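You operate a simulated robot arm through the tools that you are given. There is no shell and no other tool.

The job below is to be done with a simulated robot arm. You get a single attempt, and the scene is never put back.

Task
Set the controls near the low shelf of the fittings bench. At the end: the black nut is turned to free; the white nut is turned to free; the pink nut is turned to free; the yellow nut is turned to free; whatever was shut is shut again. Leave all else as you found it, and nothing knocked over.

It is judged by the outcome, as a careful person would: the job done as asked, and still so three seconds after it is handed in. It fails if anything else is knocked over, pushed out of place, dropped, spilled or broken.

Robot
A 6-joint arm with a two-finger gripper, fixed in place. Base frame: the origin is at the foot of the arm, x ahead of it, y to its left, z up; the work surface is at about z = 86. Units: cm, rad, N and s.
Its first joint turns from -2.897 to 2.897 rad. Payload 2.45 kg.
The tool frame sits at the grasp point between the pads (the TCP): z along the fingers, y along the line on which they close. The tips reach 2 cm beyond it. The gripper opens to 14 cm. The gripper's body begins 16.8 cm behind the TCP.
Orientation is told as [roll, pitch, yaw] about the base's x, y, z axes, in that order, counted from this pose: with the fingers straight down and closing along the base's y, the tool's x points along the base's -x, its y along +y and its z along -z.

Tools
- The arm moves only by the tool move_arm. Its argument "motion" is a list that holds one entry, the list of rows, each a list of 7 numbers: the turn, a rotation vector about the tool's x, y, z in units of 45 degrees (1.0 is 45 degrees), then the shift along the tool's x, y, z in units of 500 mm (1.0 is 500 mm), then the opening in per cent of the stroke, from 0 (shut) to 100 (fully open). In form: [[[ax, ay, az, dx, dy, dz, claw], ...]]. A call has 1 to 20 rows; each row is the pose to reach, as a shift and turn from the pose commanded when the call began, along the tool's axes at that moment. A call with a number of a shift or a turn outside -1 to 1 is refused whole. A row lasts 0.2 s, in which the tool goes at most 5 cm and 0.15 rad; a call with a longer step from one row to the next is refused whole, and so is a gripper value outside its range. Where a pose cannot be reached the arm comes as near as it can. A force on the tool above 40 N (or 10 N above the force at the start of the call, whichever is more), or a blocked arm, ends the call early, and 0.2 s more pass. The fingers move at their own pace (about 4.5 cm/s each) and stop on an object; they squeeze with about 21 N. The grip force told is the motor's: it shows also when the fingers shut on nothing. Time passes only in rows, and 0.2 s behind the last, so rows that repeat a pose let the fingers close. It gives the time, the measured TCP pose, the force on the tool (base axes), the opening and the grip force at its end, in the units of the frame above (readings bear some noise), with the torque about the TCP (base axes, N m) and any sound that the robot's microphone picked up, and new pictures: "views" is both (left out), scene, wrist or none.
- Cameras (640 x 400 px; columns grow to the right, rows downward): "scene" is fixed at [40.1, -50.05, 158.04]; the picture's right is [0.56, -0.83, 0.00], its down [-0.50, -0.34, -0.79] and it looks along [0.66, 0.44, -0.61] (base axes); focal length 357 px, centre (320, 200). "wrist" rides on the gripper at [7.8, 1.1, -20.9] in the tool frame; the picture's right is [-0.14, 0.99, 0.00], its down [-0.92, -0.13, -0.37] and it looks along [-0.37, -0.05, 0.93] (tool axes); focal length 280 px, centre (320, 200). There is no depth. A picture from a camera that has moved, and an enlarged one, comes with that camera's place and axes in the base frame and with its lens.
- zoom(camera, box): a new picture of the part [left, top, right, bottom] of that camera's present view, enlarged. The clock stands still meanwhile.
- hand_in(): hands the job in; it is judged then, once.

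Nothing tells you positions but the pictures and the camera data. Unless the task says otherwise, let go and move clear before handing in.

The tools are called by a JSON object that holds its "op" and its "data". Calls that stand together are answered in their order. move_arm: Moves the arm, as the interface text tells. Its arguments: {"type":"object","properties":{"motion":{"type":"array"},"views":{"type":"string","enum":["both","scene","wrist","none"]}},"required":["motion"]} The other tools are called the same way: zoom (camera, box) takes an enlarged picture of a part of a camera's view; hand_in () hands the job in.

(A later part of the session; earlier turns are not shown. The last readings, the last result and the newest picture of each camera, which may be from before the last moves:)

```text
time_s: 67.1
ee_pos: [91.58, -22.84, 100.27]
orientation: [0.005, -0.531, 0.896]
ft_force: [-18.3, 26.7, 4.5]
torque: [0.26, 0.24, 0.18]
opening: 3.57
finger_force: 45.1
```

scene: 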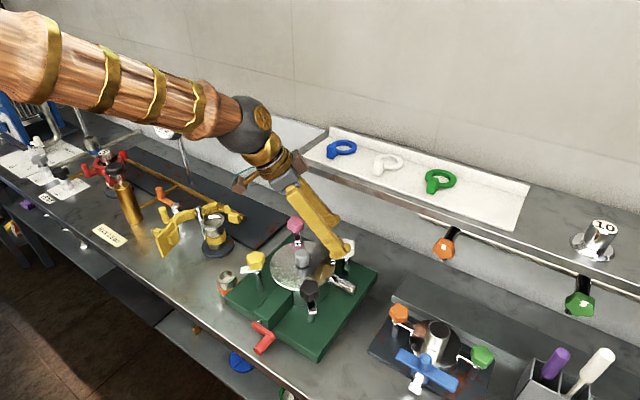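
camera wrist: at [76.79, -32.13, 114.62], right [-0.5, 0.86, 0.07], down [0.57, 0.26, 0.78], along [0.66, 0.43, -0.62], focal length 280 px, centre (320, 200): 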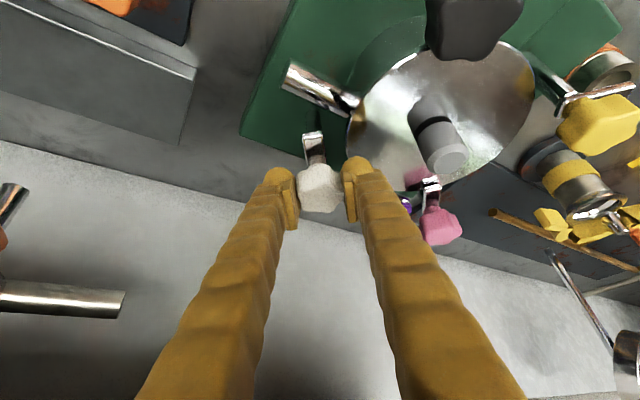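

About 92° turned. I'll release, back off along the tool axis, and swing round for a second bite on the white nut.

{"op": "move_arm", "data": {"motion": [[[0, 0, 0, 0, 0.002, 0, 50], [0, 0, 0, 0, 0.002, 0, 50], [0, 0, 0, 0, 0.002, 0, 50], [0, 0, 0, 0, 0.002, -0.04, 50], [0, 0, 0, 0, 0.002, -0.08, 50], [0, 0, 0, 0, 0.002, -0.12, 50], [0, 0, 0, 0, 0.002, -0.16, 50]]]}}

{"op": "zoom", "data": {"camera": "wrist", "box": [250, 90, 390, 210]}}

```text
time_s: 68.7
ee_pos: [88.86, -25.99, 107.13]
orientation: [0.004, -0.53, 0.894]
ft_force: [0.4, -0.1, -0.5]
torque: [0.06, 0.0, -0.02]
opening: 7.0
finger_force: 0.0
camera wrist: at [77.02, -38.79, 121.35], right [-0.7, 0.71, 0.07], down [0.48, 0.39, 0.78], along [0.53, 0.58, -0.62], focal length 280 px, centre (320, 200)
```

scene: 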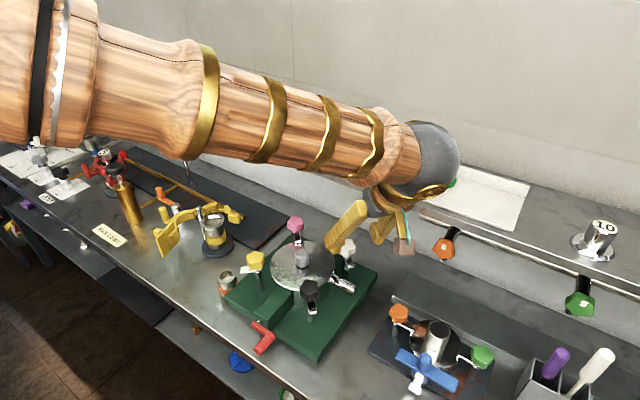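
wrist: 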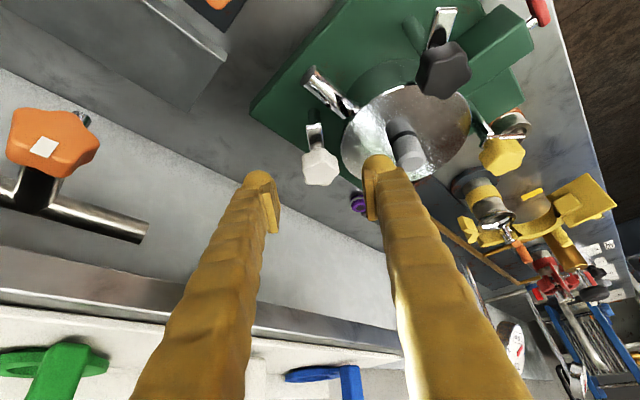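

```text
3.33 times, centred on (320, 150) of wrist
camera zoom: at [77.02, -38.79, 121.35], right [-0.7, 0.71, 0.07], down [0.48, 0.39, 0.78], along [0.53, 0.58, -0.62], focal length 935 px, centre (320, 367)
```

zoom: 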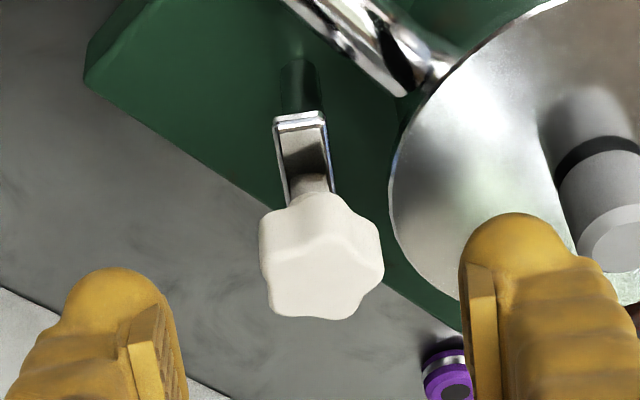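

The white tongue has swung 90° from the lid. I'll swing the leaned tool back around the nut's axis (staying above it) for the second bite.

{"op": "move_arm", "data": {"motion": [[[0.0825, 0, 0.1408, -0.0038, 0.0097, 0.0042, 50], [0.1649, 0, 0.2815, -0.0075, 0.0193, 0.0084, 50], [0.2474, 0, 0.4223, -0.0113, 0.029, 0.0126, 50], [0.3299, 0, 0.5631, -0.0151, 0.0387, 0.0168, 50], [0.4124, 0, 0.7039, -0.0189, 0.0484, 0.021, 50], [0.4948, 0, 0.8446, -0.0226, 0.058, 0.0252, 50], [0.5773, 0, 0.9854, -0.0264, 0.0677, 0.0294, 50]]], "views": "none"}}

{"op": "move_arm", "data": {"motion": [[[0.0825, 0, 0.1408, -0.0038, 0.0091, 0.0036, 50], [0.1649, 0, 0.2815, -0.0077, 0.0181, 0.0071, 50], [0.2474, 0, 0.4223, -0.0115, 0.0272, 0.0107, 50], [0.3299, 0, 0.5631, -0.0153, 0.0362, 0.0143, 50], [0.4124, 0, 0.7039, -0.0191, 0.0453, 0.0179, 50], [0.4948, 0, 0.8446, -0.023, 0.0543, 0.0214, 50], [0.5773, 0, 0.9854, -0.0268, 0.0634, 0.025, 50], [0.5773, 0, 0.9854, -0.0268, 0.0634, 0.025, 50]]]}}

{"op": "zoom", "data": {"camera": "wrist", "box": [250, 90, 390, 210]}}

```text
time_s: 70.3
ee_pos: [87.4, -22.47, 106.76]
orientation: [0.004, -0.527, -0.004]
ft_force: [0.9, 1.1, -0.3]
torque: [-0.01, 0.01, -0.01]
opening: 7.0
finger_force: 0.1
```

```text
time_s: 72.1
ee_pos: [89.32, -19.18, 106.26]
orientation: [-0.003, -0.525, -0.899]
ft_force: [0.2, -0.1, -0.3]
torque: [-0.01, 0.01, 0.01]
opening: 6.99
finger_force: 0.1
camera wrist: at [79.3, -4.91, 120.59], right [0.85, 0.52, 0.07], down [0.28, -0.56, 0.78], along [0.45, -0.64, -0.62], focal length 280 px, centre (320, 200)
```

scene: 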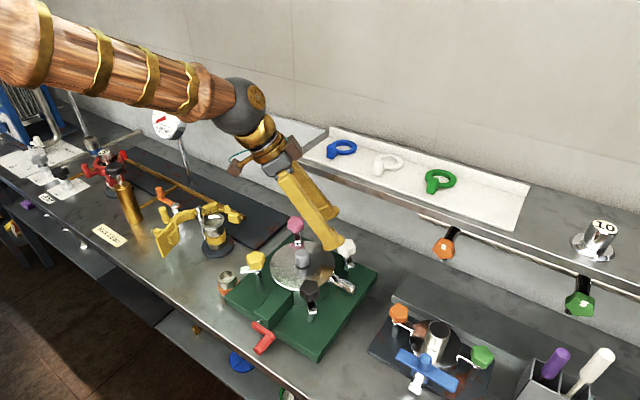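
wrist: 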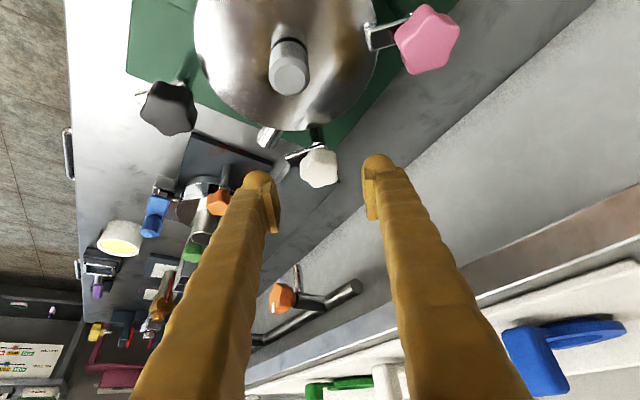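

```text
3.33 times, centred on (320, 150) of wrist
camera zoom: at [79.3, -4.91, 120.59], right [0.85, 0.52, 0.07], down [0.28, -0.56, 0.78], along [0.45, -0.64, -0.62], focal length 935 px, centre (320, 367)
```

zoom: 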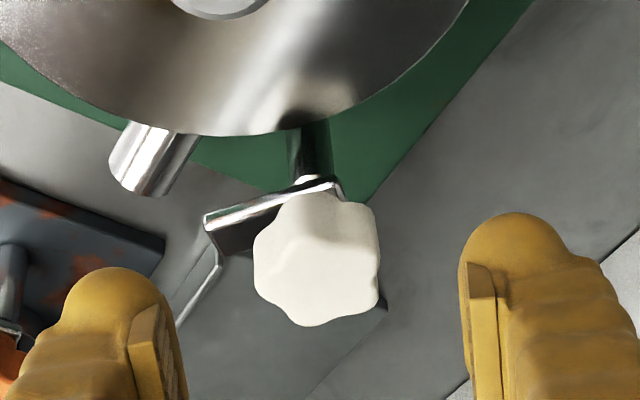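

The tongue is now to the left of the knob in this view; I'll advance with the fingertips kept a little higher so the finger clears it.

{"op": "move_arm", "data": {"motion": [[[0, 0, 0, 0.003, -0.0016, 0.03, 50], [0, 0, 0, 0.003, -0.0016, 0.06, 50], [0, 0, 0, 0.003, -0.0016, 0.09, 50], [0, 0, 0, 0.003, -0.0016, 0.11, 50], [0, 0, 0, 0.003, -0.0016, 0.13, 50], [0, 0, 0, 0.003, -0.0016, 0.13, 50]]], "views": "wrist"}}

{"op": "zoom", "data": {"camera": "wrist", "box": [250, 120, 390, 240]}}

{"op": "zoom", "data": {"camera": "scene", "box": [280, 200, 400, 300]}}

```text
time_s: 73.5
ee_pos: [91.4, -21.53, 100.56]
orientation: [-0.002, -0.525, -0.899]
ft_force: [0.3, 0.5, 0.4]
torque: [-0.01, -0.02, 0.03]
opening: 7.02
finger_force: 0.0
camera wrist: at [81.21, -7.37, 114.79], right [0.85, 0.52, 0.07], down [0.28, -0.56, 0.78], along [0.45, -0.64, -0.62], focal length 280 px, centre (320, 200)
```

wrist: 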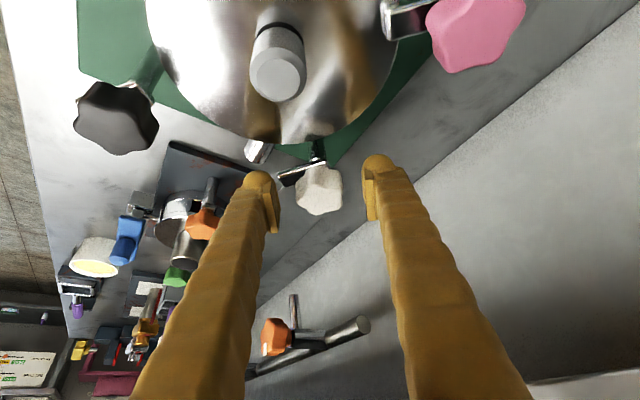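

```text
3.33 times, centred on (320, 180) of wrist
camera zoom: at [81.21, -7.37, 114.79], right [0.85, 0.52, 0.07], down [0.28, -0.56, 0.78], along [0.45, -0.64, -0.62], focal length 935 px, centre (320, 267)
```

zoom: 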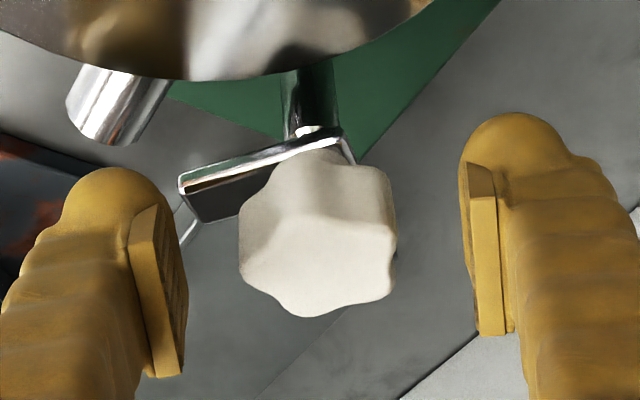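

```text
4.00 times, centred on (340, 250) of scene
camera zoom: at [40.1, -50.05, 158.04], right [0.56, -0.83, 0.0], down [-0.5, -0.34, -0.79], along [0.66, 0.44, -0.61], focal length 1430 px, centre (240, 0)
```

zoom: 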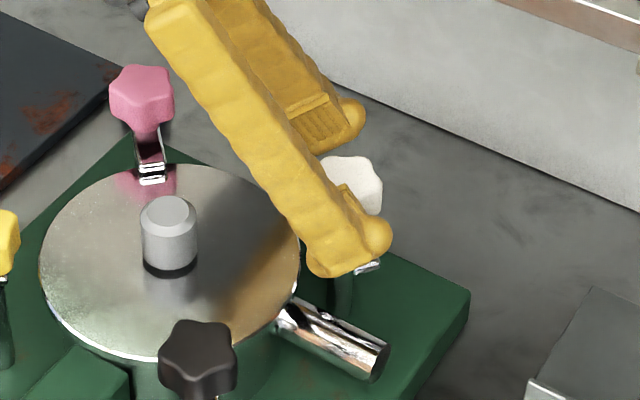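

Clear so far; closing gently and watching for contact with the tongue.

{"op": "move_arm", "data": {"motion": [[[0, 0, 0, 0, 0, 0, 40], [0, 0, 0, 0, 0, 0, 30], [0, 0, 0, 0, 0, 0, 24], [0, 0, 0, 0, 0, 0, 24], [0, 0, 0, 0, 0, 0, 20]]], "views": "wrist"}}

{"op": "zoom", "data": {"camera": "wrist", "box": [250, 120, 390, 240]}}

```text
time_s: 74.7
ee_pos: [91.28, -21.52, 100.49]
orientation: [0.001, -0.525, -0.896]
ft_force: [3.4, 3.1, -1.8]
torque: [0.18, -0.2, 0.01]
opening: 3.69
finger_force: 45.3
camera wrist: at [81.22, -7.36, 114.81], right [0.85, 0.52, 0.07], down [0.28, -0.56, 0.78], along [0.45, -0.64, -0.62], focal length 280 px, centre (320, 200)
```

wrist: 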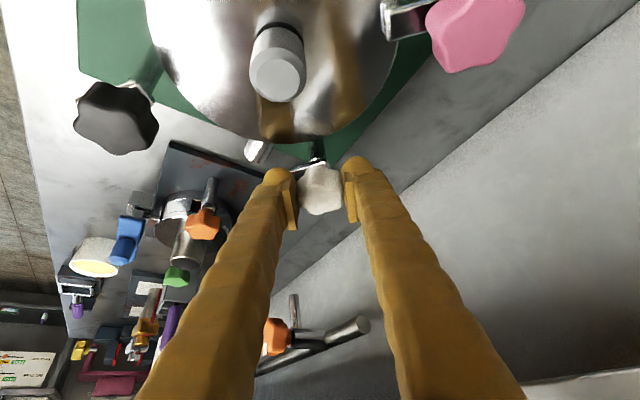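

```text
3.33 times, centred on (320, 180) of wrist
camera zoom: at [81.22, -7.36, 114.81], right [0.85, 0.52, 0.07], down [0.28, -0.56, 0.78], along [0.45, -0.64, -0.62], focal length 935 px, centre (320, 267)
```

zoom: 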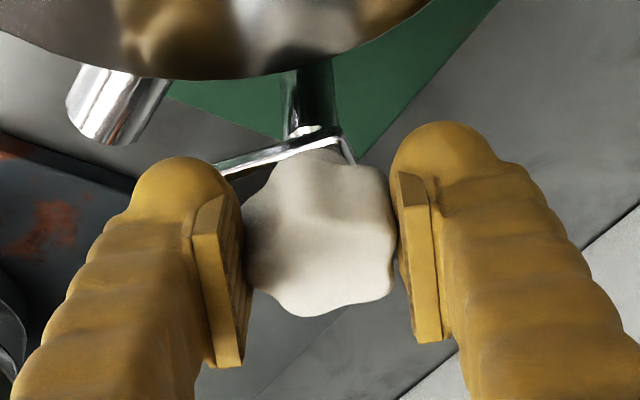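

Gripped with almost no side load. Orbiting counter-clockwise again in short steps.

{"op": "move_arm", "data": {"motion": [[[-0.0638, 0, -0.1102, -0.0001, -0.0017, 0, 10], [-0.1276, 0, -0.2203, -0.0003, -0.0034, 0.0002, 10], [-0.1914, 0, -0.3305, -0.0007, -0.005, 0.0004, 10], [-0.2552, 0, -0.4407, -0.0012, -0.0066, 0.0007, 10]]], "views": "none"}}

```text
time_s: 75.7
ee_pos: [91.05, -21.78, 100.53]
orientation: [0.0, -0.524, -0.495]
ft_force: [18.8, 17.8, -5.0]
torque: [0.3, -0.11, 0.19]
opening: 3.62
finger_force: 44.6
```

{"op": "move_arm", "data": {"motion": [[[0, 0, 0, -0.0005, 0.0016, 0.0003, 10], [-0.0638, 0, -0.1102, -0.0006, 0.0003, 0.0003, 10], [-0.1276, 0, -0.2203, -0.0007, -0.001, 0.0004, 10], [-0.1914, 0, -0.3305, -0.001, -0.0022, 0.0006, 10], [-0.2552, 0, -0.4407, -0.0014, -0.0035, 0.0008, 10]]], "views": "wrist"}}

{"op": "zoom", "data": {"camera": "wrist", "box": [250, 120, 390, 240]}}

```text
time_s: 76.9
ee_pos: [90.82, -22.24, 100.6]
orientation: [0.001, -0.524, -0.097]
ft_force: [-2.5, 0.8, -5.2]
torque: [0.38, 0.37, 0.0]
opening: 3.59
finger_force: 45.2
camera wrist: at [73.72, -19.34, 114.88], right [0.21, 0.97, 0.07], down [0.6, -0.19, 0.78], along [0.77, -0.13, -0.62], focal length 280 px, centre (320, 200)
```

wrist: 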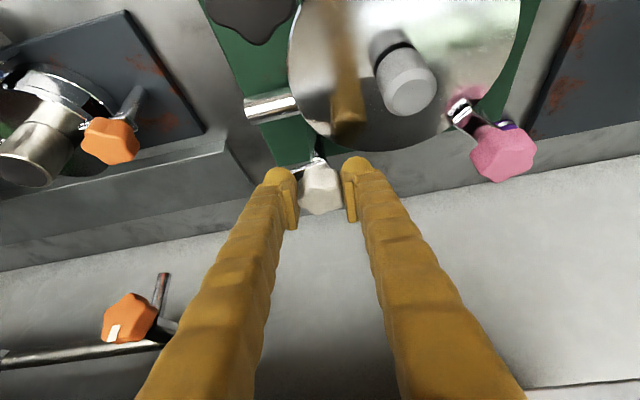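

```text
3.33 times, centred on (320, 180) of wrist
camera zoom: at [73.72, -19.34, 114.88], right [0.21, 0.97, 0.07], down [0.6, -0.19, 0.78], along [0.77, -0.13, -0.62], focal length 935 px, centre (320, 267)
```

zoom: 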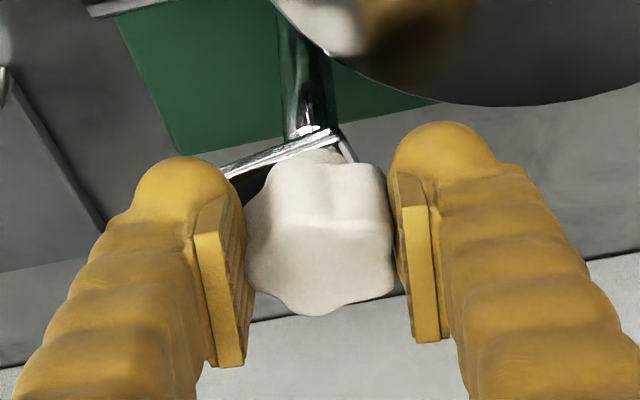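

Smooth: the tongue follows and loads are near zero. Continuing.

{"op": "move_arm", "data": {"motion": [[[-0.0638, 0, -0.1102, -0.0001, -0.0013, 0, 10], [-0.1276, 0, -0.2203, -0.0002, -0.0026, 0.0001, 10], [-0.1914, 0, -0.3305, -0.0005, -0.0038, 0.0003, 10], [-0.2552, 0, -0.4407, -0.0009, -0.0051, 0.0005, 10]]], "views": "none"}}

```text
time_s: 77.9
ee_pos: [91.1, -22.48, 100.45]
orientation: [-0.002, -0.524, 0.304]
ft_force: [-25.3, -20.1, -7.8]
torque: [-0.1, 0.32, -0.08]
opening: 3.6
finger_force: 45.2
```

{"op": "move_arm", "data": {"motion": [[[0, 0, 0, 0.0017, -0.0008, -0.001, 10], [-0.0638, 0, -0.1102, 0.0018, -0.0021, -0.0011, 10], [-0.1276, 0, -0.2203, 0.0018, -0.0034, -0.0011, 10], [-0.1914, 0, -0.3305, 0.0016, -0.0046, -0.001, 10]]], "views": "none"}}

```text
time_s: 79.1
ee_pos: [91.03, -22.79, 100.61]
orientation: [-0.003, -0.524, 0.601]
ft_force: [0.5, -4.7, -3.0]
torque: [0.21, 0.05, -0.78]
opening: 3.65
finger_force: 44.7
stopped in row 4: the force on the tool passed its limit at 45 N (the readings are from after the stop); the commanded pose is now the measured one
```

The torque about z rose to -0.78 N·m: the end stop is reached. Let me look at the result before letting go.

{"op": "move_arm", "data": {"motion": [[[-0.032, 0, -0.055, 0, 0, 0, 10], [-0.032, 0, -0.055, 0, 0, 0, 10]]], "views": "wrist"}}

{"op": "zoom", "data": {"camera": "wrist", "box": [250, 120, 390, 240]}}

```text
time_s: 79.7
ee_pos: [91.08, -22.9, 100.59]
orientation: [-0.006, -0.524, 0.652]
ft_force: [4.5, -11.0, -1.4]
torque: [0.13, 0.01, -0.82]
opening: 3.7
finger_force: 44.7
camera wrist: at [76.51, -32.27, 114.94], right [-0.5, 0.86, 0.07], down [0.56, 0.27, 0.78], along [0.65, 0.43, -0.62], focal length 280 px, centre (320, 200)
```

wrist: 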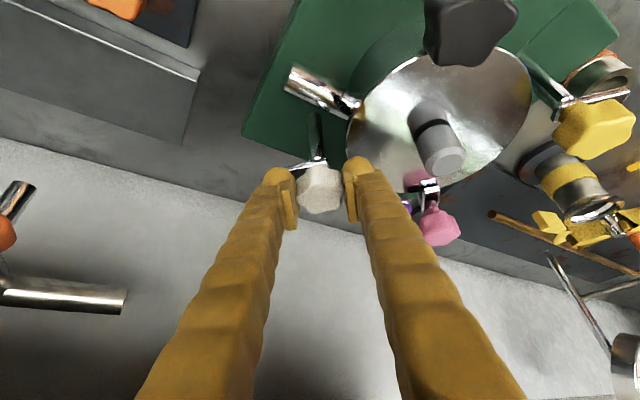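

```text
3.33 times, centred on (320, 180) of wrist
camera zoom: at [76.51, -32.27, 114.94], right [-0.5, 0.86, 0.07], down [0.56, 0.27, 0.78], along [0.65, 0.43, -0.62], focal length 935 px, centre (320, 267)
```

zoom: 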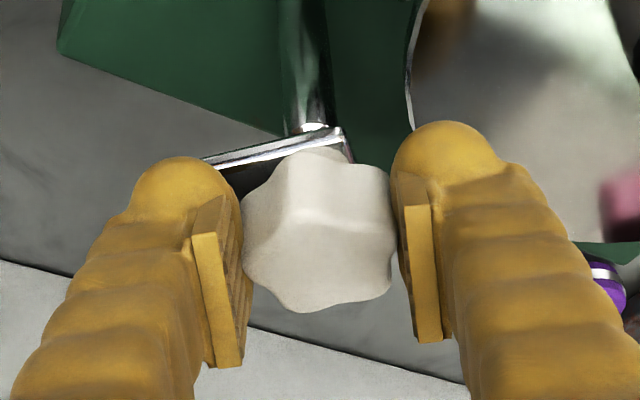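

White is at its stop with the tongue pointing outward. Releasing and backing away along the tool axis.

{"op": "move_arm", "data": {"motion": [[[0.02, 0, 0.035, 0, 0, 0, 10], [0.02, 0, 0.035, 0, 0, 0, 50], [0.02, 0, 0.035, 0, 0, 0, 50], [0.02, 0, 0.035, 0, 0, 0, 50], [0.02, 0, 0.035, 0, 0, -0.04, 50], [0.02, 0, 0.035, 0, 0, -0.08, 50], [0.02, 0, 0.035, 0, 0, -0.13, 50], [0.02, 0, 0.035, 0, 0, -0.18, 50], [0.02, 0, 0.035, 0, 0, -0.18, 50]]]}}

{"op": "zoom", "data": {"camera": "wrist", "box": [250, 90, 390, 210]}}

```text
time_s: 81.7
ee_pos: [87.31, -25.42, 108.47]
orientation: [-0.003, -0.527, 0.621]
ft_force: [-0.3, 0.2, -0.5]
torque: [0.02, 0.0, 0.01]
opening: 6.98
finger_force: 0.1
camera wrist: at [72.46, -34.33, 122.73], right [-0.48, 0.88, 0.07], down [0.57, 0.25, 0.78], along [0.67, 0.41, -0.62], focal length 280 px, centre (320, 200)
```

scene: 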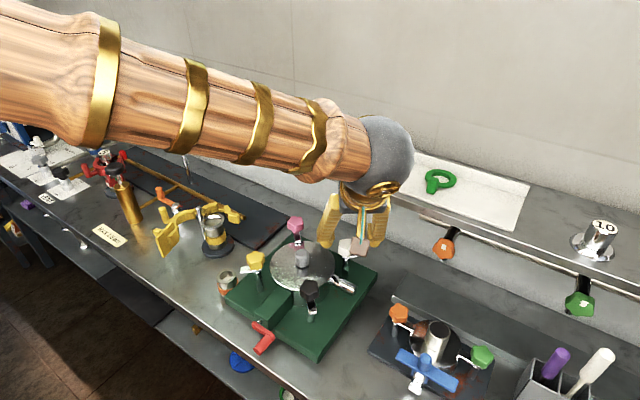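
wrist: 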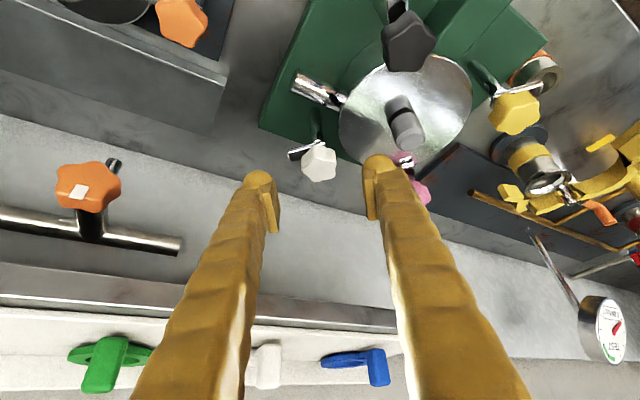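

```text
3.33 times, centred on (320, 150) of wrist
camera zoom: at [72.46, -34.33, 122.73], right [-0.48, 0.88, 0.07], down [0.57, 0.25, 0.78], along [0.67, 0.41, -0.62], focal length 935 px, centre (320, 367)
```

zoom: 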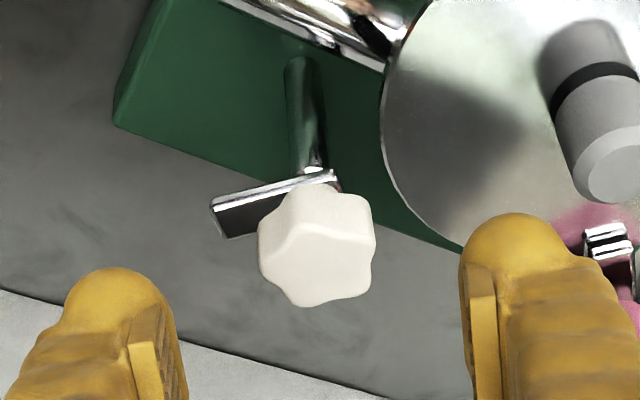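

White is fully free (tongue exactly outward). Now moving over the lid to the pink nut, rotating the lean so the tool comes in from the left-front.

{"op": "move_arm", "data": {"motion": [[[0.075, 0, 0.1289, -0.0145, 0.0241, 0.0001, 50], [0.1501, 0, 0.2578, -0.0291, 0.0481, 0.0002, 50], [0.2251, 0, 0.3867, -0.0436, 0.0722, 0.0003, 50], [0.3001, 0, 0.5157, -0.0582, 0.0962, 0.0003, 50], [0.3751, 0, 0.6446, -0.0727, 0.1203, 0.0004, 50], [0.4502, 0, 0.7735, -0.0873, 0.1443, 0.0005, 50], [0.5252, 0, 0.9024, -0.1018, 0.1684, 0.0006, 50]]], "views": "none"}}

{"op": "move_arm", "data": {"motion": [[[0.0678, 0, 0.1165, 0.0033, 0.0307, 0.005, 50], [0.1356, 0, 0.233, 0.0065, 0.0615, 0.012, 50], [0.2034, 0, 0.3495, 0.0098, 0.0922, 0.022, 50], [0.2712, 0, 0.4661, 0.013, 0.1229, 0.035, 50], [0.339, 0, 0.5826, 0.0163, 0.1536, 0.05, 50], [0.4068, 0, 0.6991, 0.0195, 0.1844, 0.065, 50], [0.4746, 0, 0.8156, 0.0228, 0.2151, 0.08, 50], [0.5424, 0, 0.9321, 0.026, 0.2458, 0.0936, 50], [0.5424, 0, 0.9321, 0.026, 0.2458, 0.0936, 50]]]}}

{"op": "zoom", "data": {"camera": "wrist", "box": [250, 90, 390, 210]}}

```text
time_s: 83.3
ee_pos: [86.06, -15.96, 111.07]
orientation: [-0.004, -0.53, -0.199]
ft_force: [-0.7, 0.4, -0.1]
torque: [-0.03, 0.0, -0.02]
opening: 6.99
finger_force: 0.0
```

```text
time_s: 85.3
ee_pos: [89.7, -4.33, 106.32]
orientation: [-0.001, -0.531, -1.05]
ft_force: [-0.8, -0.1, -0.2]
torque: [0.01, 0.04, 0.02]
opening: 6.98
finger_force: 0.0
camera wrist: at [81.89, 11.34, 120.48], right [0.92, 0.39, 0.07], down [0.19, -0.59, 0.78], along [0.35, -0.71, -0.62], focal length 280 px, centre (320, 200)
```

scene: 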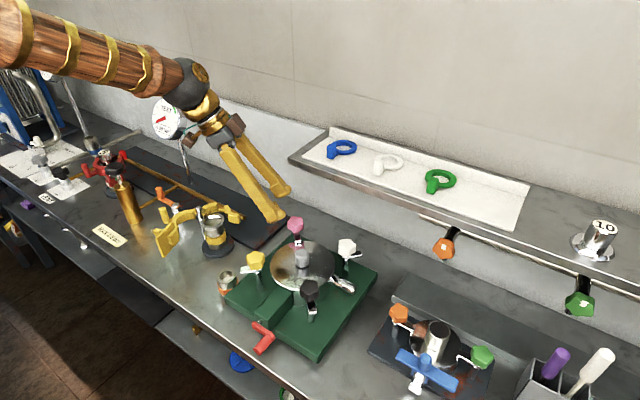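
wrist: 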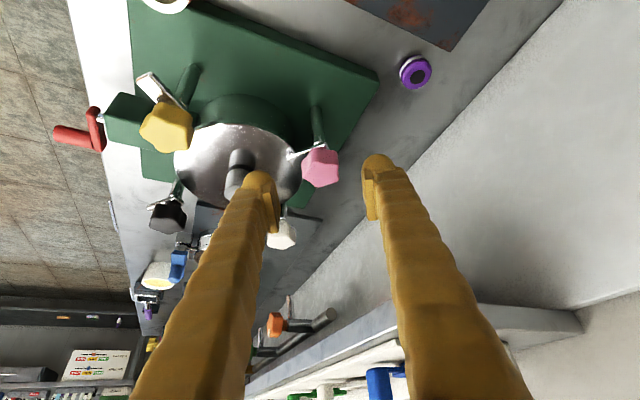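

```text
3.33 times, centred on (320, 150) of wrist
camera zoom: at [81.89, 11.34, 120.48], right [0.92, 0.39, 0.07], down [0.19, -0.59, 0.78], along [0.35, -0.71, -0.62], focal length 935 px, centre (320, 367)
```

zoom: 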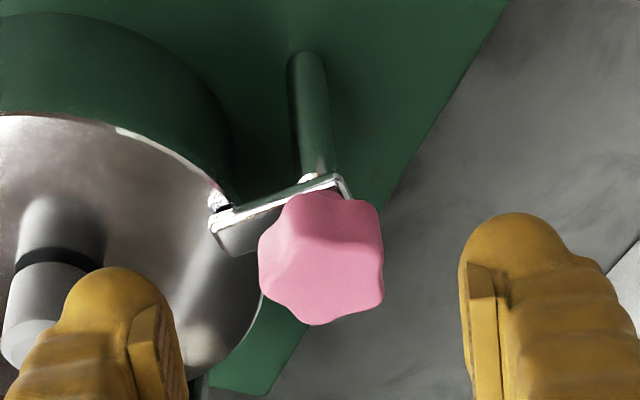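

The pink nut is positioned just as the white one was. Advancing along the tool axis with the same offsets.

{"op": "move_arm", "data": {"motion": [[[0, 0, 0, 0.003, 0.0006, 0.03, 50], [0, 0, 0, 0.003, 0.0006, 0.06, 50], [0, 0, 0, 0.003, 0.0006, 0.09, 50], [0, 0, 0, 0.003, 0.0006, 0.11, 50], [0, 0, 0, 0.003, 0.0006, 0.13, 50], [0, 0, 0, 0.003, 0.0006, 0.13, 50]]], "views": "wrist"}}

{"op": "zoom", "data": {"camera": "wrist", "box": [250, 120, 390, 240]}}

{"op": "zoom", "data": {"camera": "scene", "box": [230, 160, 370, 280]}}

```text
time_s: 86.7
ee_pos: [91.43, -6.93, 100.56]
orientation: [-0.002, -0.53, -1.049]
ft_force: [1.1, -0.1, -0.5]
torque: [0.03, -0.01, -0.01]
opening: 7.0
finger_force: 0.1
camera wrist: at [83.59, 8.76, 114.75], right [0.92, 0.39, 0.07], down [0.19, -0.59, 0.78], along [0.35, -0.71, -0.62], focal length 280 px, centre (320, 200)
```

wrist: 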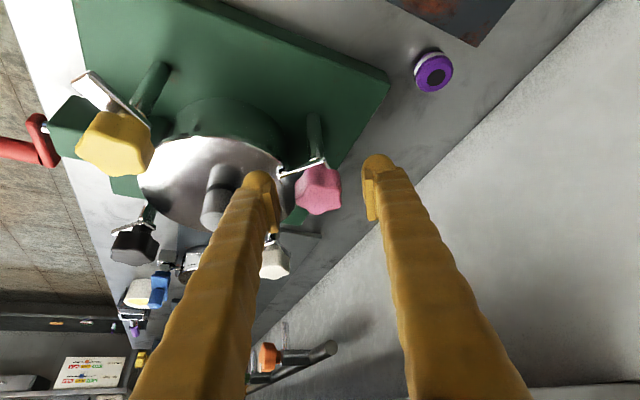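

```text
3.33 times, centred on (320, 180) of wrist
camera zoom: at [83.59, 8.76, 114.75], right [0.92, 0.39, 0.07], down [0.19, -0.59, 0.78], along [0.35, -0.71, -0.62], focal length 935 px, centre (320, 267)
```

zoom: 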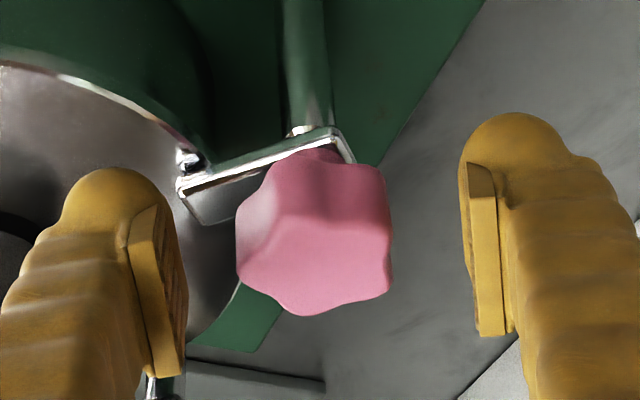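

```text
3.33 times, centred on (300, 220) of scene
camera zoom: at [40.1, -50.05, 158.04], right [0.56, -0.83, 0.0], down [-0.5, -0.34, -0.79], along [0.66, 0.44, -0.61], focal length 1191 px, centre (387, 133)
```

zoom: 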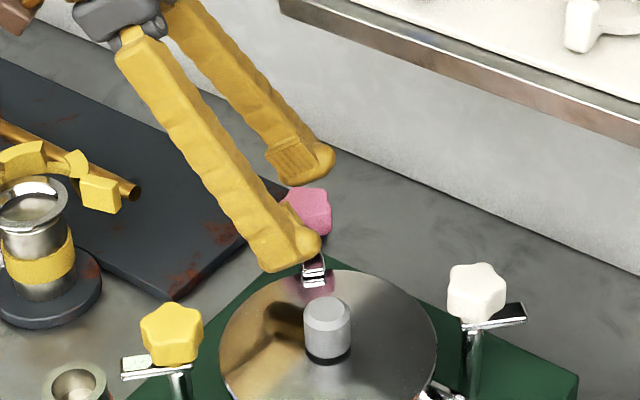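

Good fit. A hair of sideways correction, then close on the pink knob.

{"op": "move_arm", "data": {"motion": [[[0, 0, 0, 0, -0.0015, 0, 40], [0, 0, 0, 0, -0.0015, 0, 30], [0, 0, 0, 0, -0.0015, 0, 24], [0, 0, 0, 0, -0.0015, 0, 24], [0, 0, 0, 0, -0.0015, 0, 18], [0, 0, 0, 0, -0.0015, 0, 18]]], "views": "wrist"}}

{"op": "zoom", "data": {"camera": "wrist", "box": [250, 120, 390, 240]}}

```text
time_s: 88.1
ee_pos: [91.38, -6.82, 100.53]
orientation: [-0.002, -0.532, -1.048]
ft_force: [9.3, 8.7, -2.0]
torque: [0.2, -0.19, 0.12]
opening: 3.61
finger_force: 39.1
camera wrist: at [83.49, 8.76, 114.77], right [0.92, 0.39, 0.07], down [0.19, -0.59, 0.78], along [0.35, -0.71, -0.62], focal length 280 px, centre (320, 200)
```

wrist: 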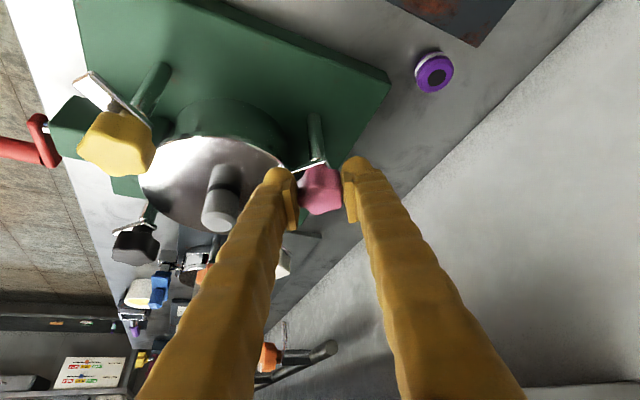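

```text
3.33 times, centred on (320, 180) of wrist
camera zoom: at [83.49, 8.76, 114.77], right [0.92, 0.39, 0.07], down [0.19, -0.59, 0.78], along [0.35, -0.71, -0.62], focal length 935 px, centre (320, 267)
```

zoom: 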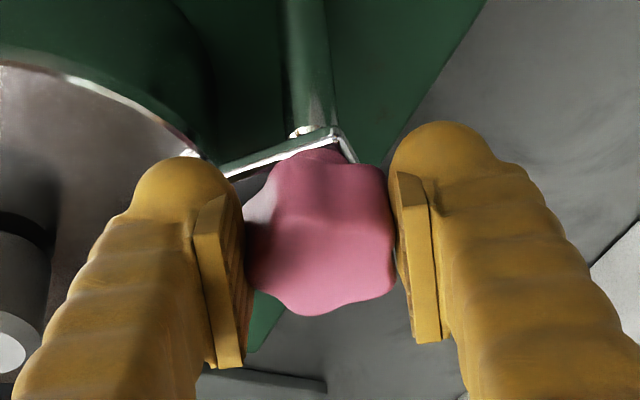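

Gripped well. Orbiting the pink nut counter-clockwise.

{"op": "move_arm", "data": {"motion": [[[-0.0644, 0, -0.1098, -0.0001, -0.0009, 0, 10], [-0.1288, 0, -0.2196, -0.0002, -0.0022, 0.0001, 10], [-0.1932, 0, -0.3294, -0.0005, -0.0035, 0.0003, 10], [-0.2576, 0, -0.4392, -0.0009, -0.0048, 0.0005, 10]]], "views": "wrist"}}

{"op": "zoom", "data": {"camera": "wrist", "box": [250, 120, 390, 240]}}

```text
time_s: 89.1
ee_pos: [91.08, -7.2, 100.6]
orientation: [-0.001, -0.529, -0.648]
ft_force: [-7.2, 14.2, -1.0]
torque: [0.39, -0.06, 0.08]
opening: 3.61
finger_force: 44.7
camera wrist: at [77.81, 4.25, 114.79], right [0.69, 0.72, 0.07], down [0.41, -0.47, 0.78], along [0.59, -0.51, -0.62], focal length 280 px, centre (320, 200)
```

wrist: 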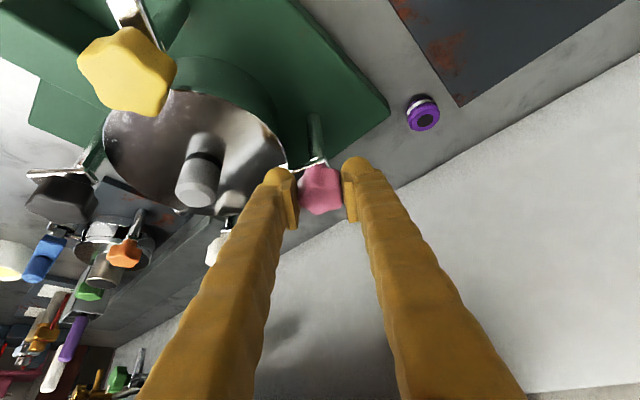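

```text
3.33 times, centred on (320, 180) of wrist
camera zoom: at [77.81, 4.25, 114.79], right [0.69, 0.72, 0.07], down [0.41, -0.47, 0.78], along [0.59, -0.51, -0.62], focal length 935 px, centre (320, 267)
```

zoom: 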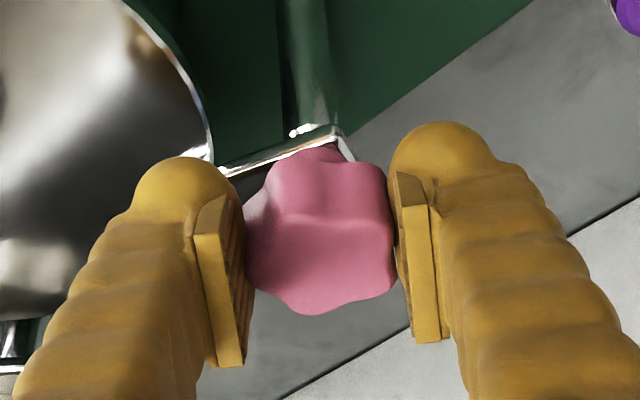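

{"op": "move_arm", "data": {"motion": [[[-0.0644, 0, -0.1098, 0.0008, -0.001, -0.0005, 10], [-0.1288, 0, -0.2196, 0.0007, -0.0023, -0.0004, 10], [-0.1932, 0, -0.3294, 0.0004, -0.0036, -0.0002, 10], [-0.2576, 0, -0.4392, 0, -0.0049, 0, 10]]], "views": "none"}}

```text
time_s: 90.1
ee_pos: [91.02, -7.5, 100.55]
orientation: [-0.001, -0.529, -0.248]
ft_force: [-23.1, 4.3, 12.5]
torque: [-0.03, 0.1, -0.01]
opening: 3.58
finger_force: 44.7
```

{"op": "move_arm", "data": {"motion": [[[0, 0, 0, 0.0011, 0, -0.0013, 10], [-0.0644, 0, -0.1098, 0.0011, -0.0014, -0.0013, 10], [-0.1288, 0, -0.2196, 0.0009, -0.0027, -0.0012, 10], [-0.1932, 0, -0.3294, 0.0007, -0.004, -0.001, 10], [-0.2576, 0, -0.4392, 0.0003, -0.0053, -0.0008, 10]]], "views": "none"}}

```text
time_s: 91.4
ee_pos: [90.93, -7.87, 100.65]
orientation: [-0.001, -0.53, 0.151]
ft_force: [9.5, -5.7, -6.5]
torque: [0.02, -0.03, -0.04]
opening: 3.56
finger_force: 44.9
stopped in row 5: the force on the tool passed its limit at 43 N (the readings are from after the stop); the commanded pose is now the measured one
```

{"op": "move_arm", "data": {"motion": [[[-0.0644, 0, -0.1098, -0.0001, -0.0018, 0, 10], [-0.1288, 0, -0.2196, -0.0003, -0.0036, 0.0002, 10], [-0.1932, 0, -0.3294, -0.0007, -0.0053, 0.0004, 10], [-0.2576, 0, -0.4392, -0.0012, -0.007, 0.0007, 10]]], "views": "wrist"}}

{"op": "zoom", "data": {"camera": "wrist", "box": [250, 120, 390, 240]}}

```text
time_s: 92.4
ee_pos: [90.94, -8.19, 100.52]
orientation: [0.0, -0.532, 0.552]
ft_force: [23.1, 7.2, -6.9]
torque: [0.15, -0.03, -0.03]
opening: 3.6
finger_force: 44.8
camera wrist: at [75.6, -16.17, 114.8], right [-0.42, 0.91, 0.07], down [0.58, 0.21, 0.78], along [0.7, 0.37, -0.62], focal length 280 px, centre (320, 200)
```

wrist: 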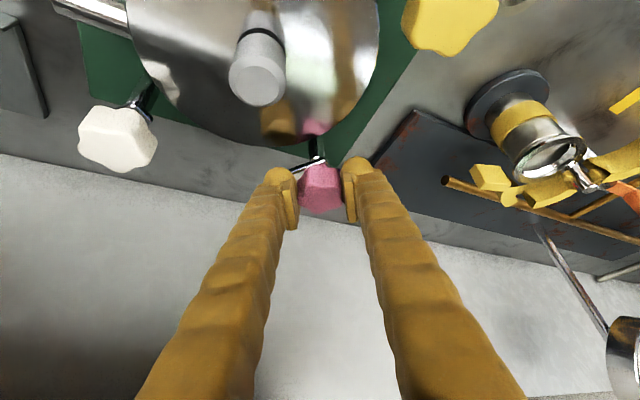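

```text
3.33 times, centred on (320, 180) of wrist
camera zoom: at [75.6, -16.17, 114.8], right [-0.42, 0.91, 0.07], down [0.58, 0.21, 0.78], along [0.7, 0.37, -0.62], focal length 935 px, centre (320, 267)
```

zoom: 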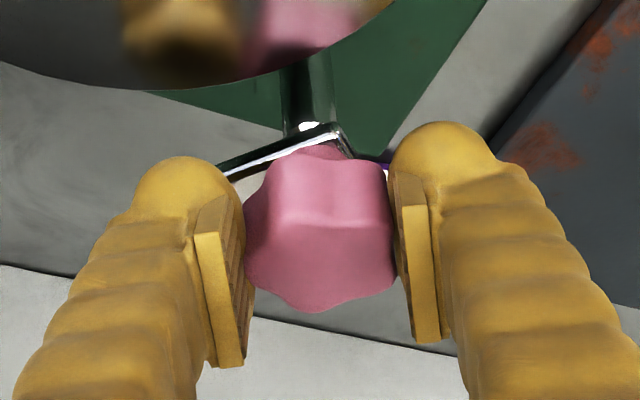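

92° done on pink. One more short stretch before regripping.

{"op": "move_arm", "data": {"motion": [[[0, 0, 0, -0.0014, -0.0003, 0.0008, 10], [-0.0644, 0, -0.1098, -0.0015, -0.0018, 0.0008, 10], [-0.1288, 0, -0.2196, -0.0017, -0.0034, 0.0009, 10], [-0.1932, 0, -0.3294, -0.002, -0.0049, 0.0011, 10]]], "views": "none"}}

```text
time_s: 93.4
ee_pos: [91.28, -8.37, 100.56]
orientation: [-0.001, -0.528, 0.851]
ft_force: [-7.8, -8.1, -1.1]
torque: [-0.03, 0.08, 0.01]
opening: 3.6
finger_force: 45.3
```

109° turned on pink. Releasing, backing off and swinging round for the second bite, this time opposite the tongue.

{"op": "move_arm", "data": {"motion": [[[0, 0, 0, 0, 0, 0, 50], [0, 0, 0, 0, 0, 0, 50], [0, 0, 0, 0, 0, 0, 50], [0, 0, 0, 0, 0, -0.04, 50], [0, 0, 0, 0, 0, -0.08, 50], [0, 0, 0, 0, 0, -0.13, 50], [0, 0, 0, 0, 0, -0.18, 50]]], "views": "none"}}

{"op": "move_arm", "data": {"motion": [[[0.0836, 0, 0.1432, -0.0041, 0.0095, 0.0061, 50], [0.1671, 0, 0.2864, -0.0082, 0.019, 0.0122, 50], [0.2507, 0, 0.4295, -0.0122, 0.0284, 0.0182, 50], [0.3342, 0, 0.5727, -0.0163, 0.0379, 0.0243, 50], [0.4178, 0, 0.7159, -0.0204, 0.0474, 0.0304, 50]]], "views": "none"}}

{"op": "move_arm", "data": {"motion": [[[0.0839, 0, 0.1439, -0.0013, 0.0116, 0.0072, 50], [0.1678, 0, 0.2877, -0.0025, 0.0232, 0.0144, 50], [0.2517, 0, 0.4316, -0.0038, 0.0347, 0.0216, 50], [0.3356, 0, 0.5754, -0.005, 0.0463, 0.0288, 50], [0.4195, 0, 0.7193, -0.0063, 0.0579, 0.036, 50], [0.4195, 0, 0.7193, -0.0063, 0.0579, 0.036, 50]]]}}

{"op": "zoom", "data": {"camera": "wrist", "box": [250, 90, 390, 210]}}

```text
time_s: 95.0
ee_pos: [88.26, -11.63, 108.59]
orientation: [-0.001, -0.528, 0.85]
ft_force: [0.0, -0.8, -0.8]
torque: [0.03, -0.01, 0.03]
opening: 6.97
finger_force: 0.1
```

```text
time_s: 96.2
ee_pos: [87.57, -8.91, 107.74]
orientation: [0.002, -0.531, 0.197]
ft_force: [0.3, 0.8, -1.3]
torque: [-0.01, 0.0, -0.01]
opening: 6.98
finger_force: 0.0
```

```text
time_s: 97.6
ee_pos: [88.24, -5.9, 106.3]
orientation: [0.002, -0.531, -0.459]
ft_force: [0.8, 0.3, 1.0]
torque: [-0.01, 0.01, 0.04]
opening: 6.99
finger_force: 0.0
camera wrist: at [72.89, 2.86, 120.49], right [0.54, 0.84, 0.07], down [0.49, -0.38, 0.78], along [0.68, -0.39, -0.62], focal length 280 px, centre (320, 200)
```

scene: 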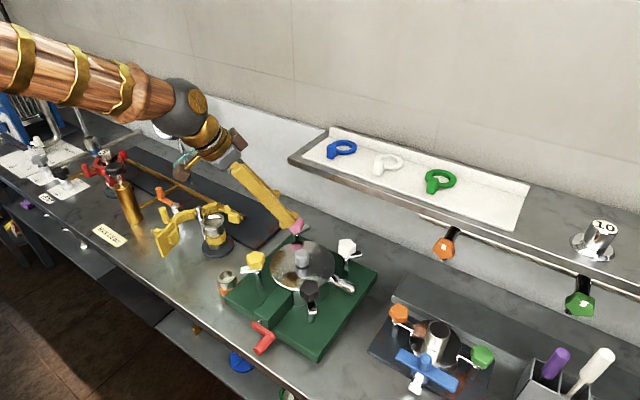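
wrist: 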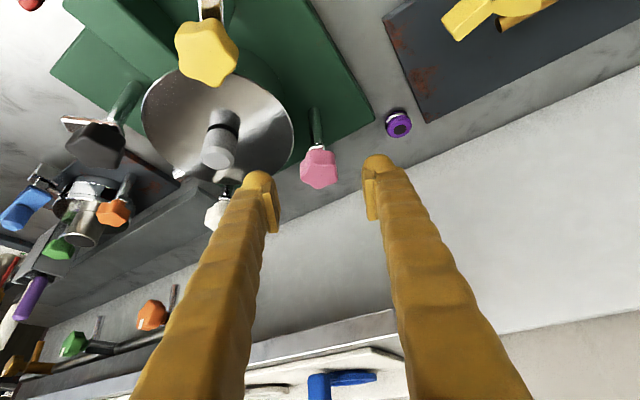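

```text
3.33 times, centred on (320, 150) of wrist
camera zoom: at [72.89, 2.86, 120.49], right [0.54, 0.84, 0.07], down [0.49, -0.38, 0.78], along [0.68, -0.39, -0.62], focal length 935 px, centre (320, 367)
```

zoom: 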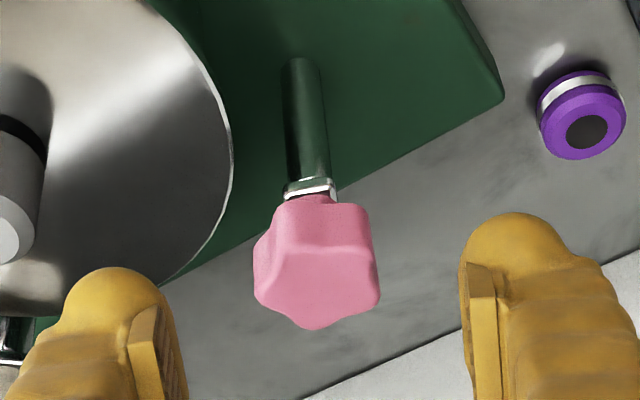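

The tongue is now behind the knob, out of the fingers' way. Advancing and closing for the second bite.

{"op": "move_arm", "data": {"motion": [[[0, 0, 0, 0.001, -0.002, 0.03, 50], [0, 0, 0, 0.001, -0.002, 0.06, 50], [0, 0, 0, 0.001, -0.002, 0.09, 50], [0, 0, 0, 0.001, -0.002, 0.115, 50], [0, 0, 0, 0.001, -0.002, 0.134, 50], [0, 0, 0, 0.001, -0.002, 0.134, 50]]], "views": "wrist"}}

{"op": "zoom", "data": {"camera": "wrist", "box": [250, 120, 390, 240]}}

```text
time_s: 99.0
ee_pos: [91.19, -7.14, 100.36]
orientation: [0.001, -0.529, -0.458]
ft_force: [0.1, 0.0, 0.2]
torque: [0.02, 0.01, 0.02]
opening: 6.98
finger_force: 0.2
camera wrist: at [75.81, 1.51, 114.56], right [0.54, 0.84, 0.07], down [0.49, -0.38, 0.78], along [0.68, -0.39, -0.62], focal length 280 px, centre (320, 200)
```

wrist: 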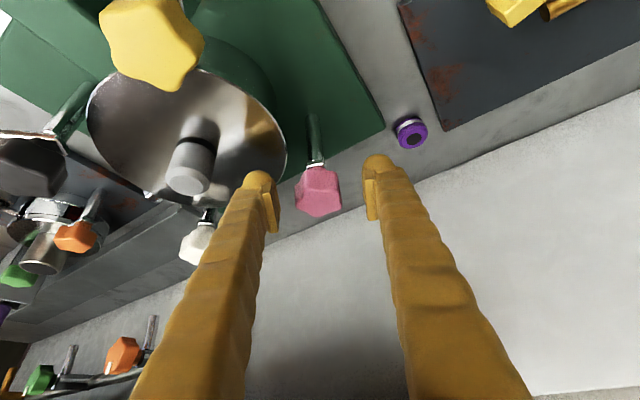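

```text
3.33 times, centred on (320, 180) of wrist
camera zoom: at [75.81, 1.51, 114.56], right [0.54, 0.84, 0.07], down [0.49, -0.38, 0.78], along [0.68, -0.39, -0.62], focal length 935 px, centre (320, 267)
```

zoom: 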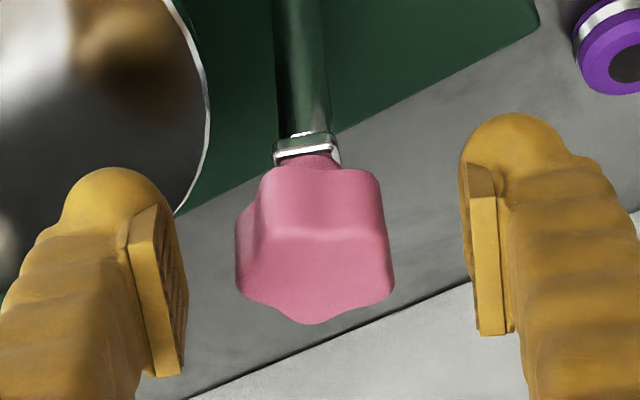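

{"op": "move_arm", "data": {"motion": [[[0, 0, 0, 0, -0.0008, 0, 40], [0, 0, 0, 0, -0.0008, 0, 30], [0, 0, 0, 0, -0.0008, 0, 24], [0, 0, 0, 0, -0.0008, 0, 24], [0, 0, 0, 0, -0.0008, 0, 18], [0, 0, 0, 0, -0.0008, 0, 18]]], "views": "none"}}

```text
time_s: 100.4
ee_pos: [90.92, -7.19, 100.39]
orientation: [0.001, -0.528, -0.457]
ft_force: [-10.7, -14.2, 1.8]
torque: [-0.29, 0.15, -0.17]
opening: 3.63
finger_force: 37.4
```

{"op": "move_arm", "data": {"motion": [[[0, 0, 0, 0, -0.0012, 0, 10], [-0.0644, 0, -0.1098, -0.0001, -0.0029, 0, 10], [-0.1288, 0, -0.2196, -0.0003, -0.0046, 0.0002, 10], [-0.1932, 0, -0.3294, -0.0007, -0.0062, 0.0004, 10], [-0.2576, 0, -0.4392, -0.0012, -0.0078, 0.0007, 10]]], "views": "none"}}

```text
time_s: 101.6
ee_pos: [90.9, -7.59, 100.44]
orientation: [0.002, -0.531, -0.057]
ft_force: [-20.1, 15.5, -4.7]
torque: [0.25, 0.41, 0.12]
opening: 3.55
finger_force: 45.3
```

{"op": "move_arm", "data": {"motion": [[[0, 0, 0, 0.0012, 0.001, -0.0007, 10], [-0.0644, 0, -0.1098, 0.0011, -0.0005, -0.0007, 10], [-0.1288, 0, -0.2196, 0.0009, -0.002, -0.0006, 10], [-0.1932, 0, -0.3294, 0.0006, -0.0034, -0.0004, 10], [-0.2576, 0, -0.4392, 0.0002, -0.0048, -0.0001, 10]]], "views": "wrist"}}

{"op": "zoom", "data": {"camera": "wrist", "box": [250, 120, 390, 240]}}

```text
time_s: 102.8
ee_pos: [90.94, -7.97, 100.41]
orientation: [0.002, -0.531, 0.345]
ft_force: [2.0, 17.4, -12.0]
torque: [0.2, 0.06, 0.14]
opening: 3.59
finger_force: 45.4
camera wrist: at [74.22, -12.76, 114.57], right [-0.22, 0.97, 0.07], down [0.62, 0.08, 0.78], along [0.76, 0.22, -0.62], focal length 280 px, centre (320, 200)
```

wrist: 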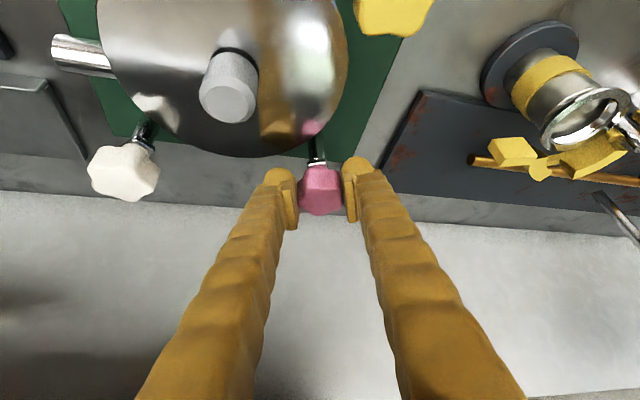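

```text
3.33 times, centred on (320, 180) of wrist
camera zoom: at [74.22, -12.76, 114.57], right [-0.22, 0.97, 0.07], down [0.62, 0.08, 0.78], along [0.76, 0.22, -0.62], focal length 935 px, centre (320, 267)
```

zoom: 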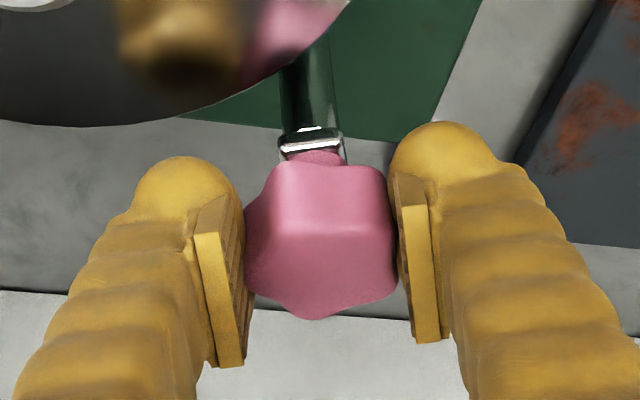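

155° turned on pink; continuing gently to its end stop.

{"op": "move_arm", "data": {"motion": [[[0, 0, 0, 0, 0.001, 0.0006, 10], [-0.0644, 0, -0.1098, -0.0001, -0.0004, 0.0006, 10], [-0.1288, 0, -0.2196, -0.0003, -0.0018, 0.0007, 10], [-0.1932, 0, -0.3294, -0.0006, -0.0031, 0.0009, 10], [-0.2576, 0, -0.4392, -0.001, -0.0044, 0.0011, 10]]], "views": "none"}}

```text
time_s: 104.0
ee_pos: [91.18, -8.22, 100.41]
orientation: [0.0, -0.533, 0.743]
ft_force: [26.4, -7.2, -10.0]
torque: [-0.28, 0.04, -0.2]
opening: 3.59
finger_force: 45.1
```

{"op": "move_arm", "data": {"motion": [[[0, 0, 0, -0.0007, -0.0016, 0.0006, 10], [-0.0386, 0, -0.0659, -0.0008, -0.0024, 0.0006, 10], [-0.0773, 0, -0.1318, -0.0009, -0.0033, 0.0007, 10]]], "views": "none"}}

```text
time_s: 104.8
ee_pos: [91.45, -8.33, 100.43]
orientation: [0.001, -0.534, 0.863]
ft_force: [6.3, -19.2, 2.7]
torque: [0.21, 0.07, -1.23]
opening: 3.65
finger_force: 44.9
```

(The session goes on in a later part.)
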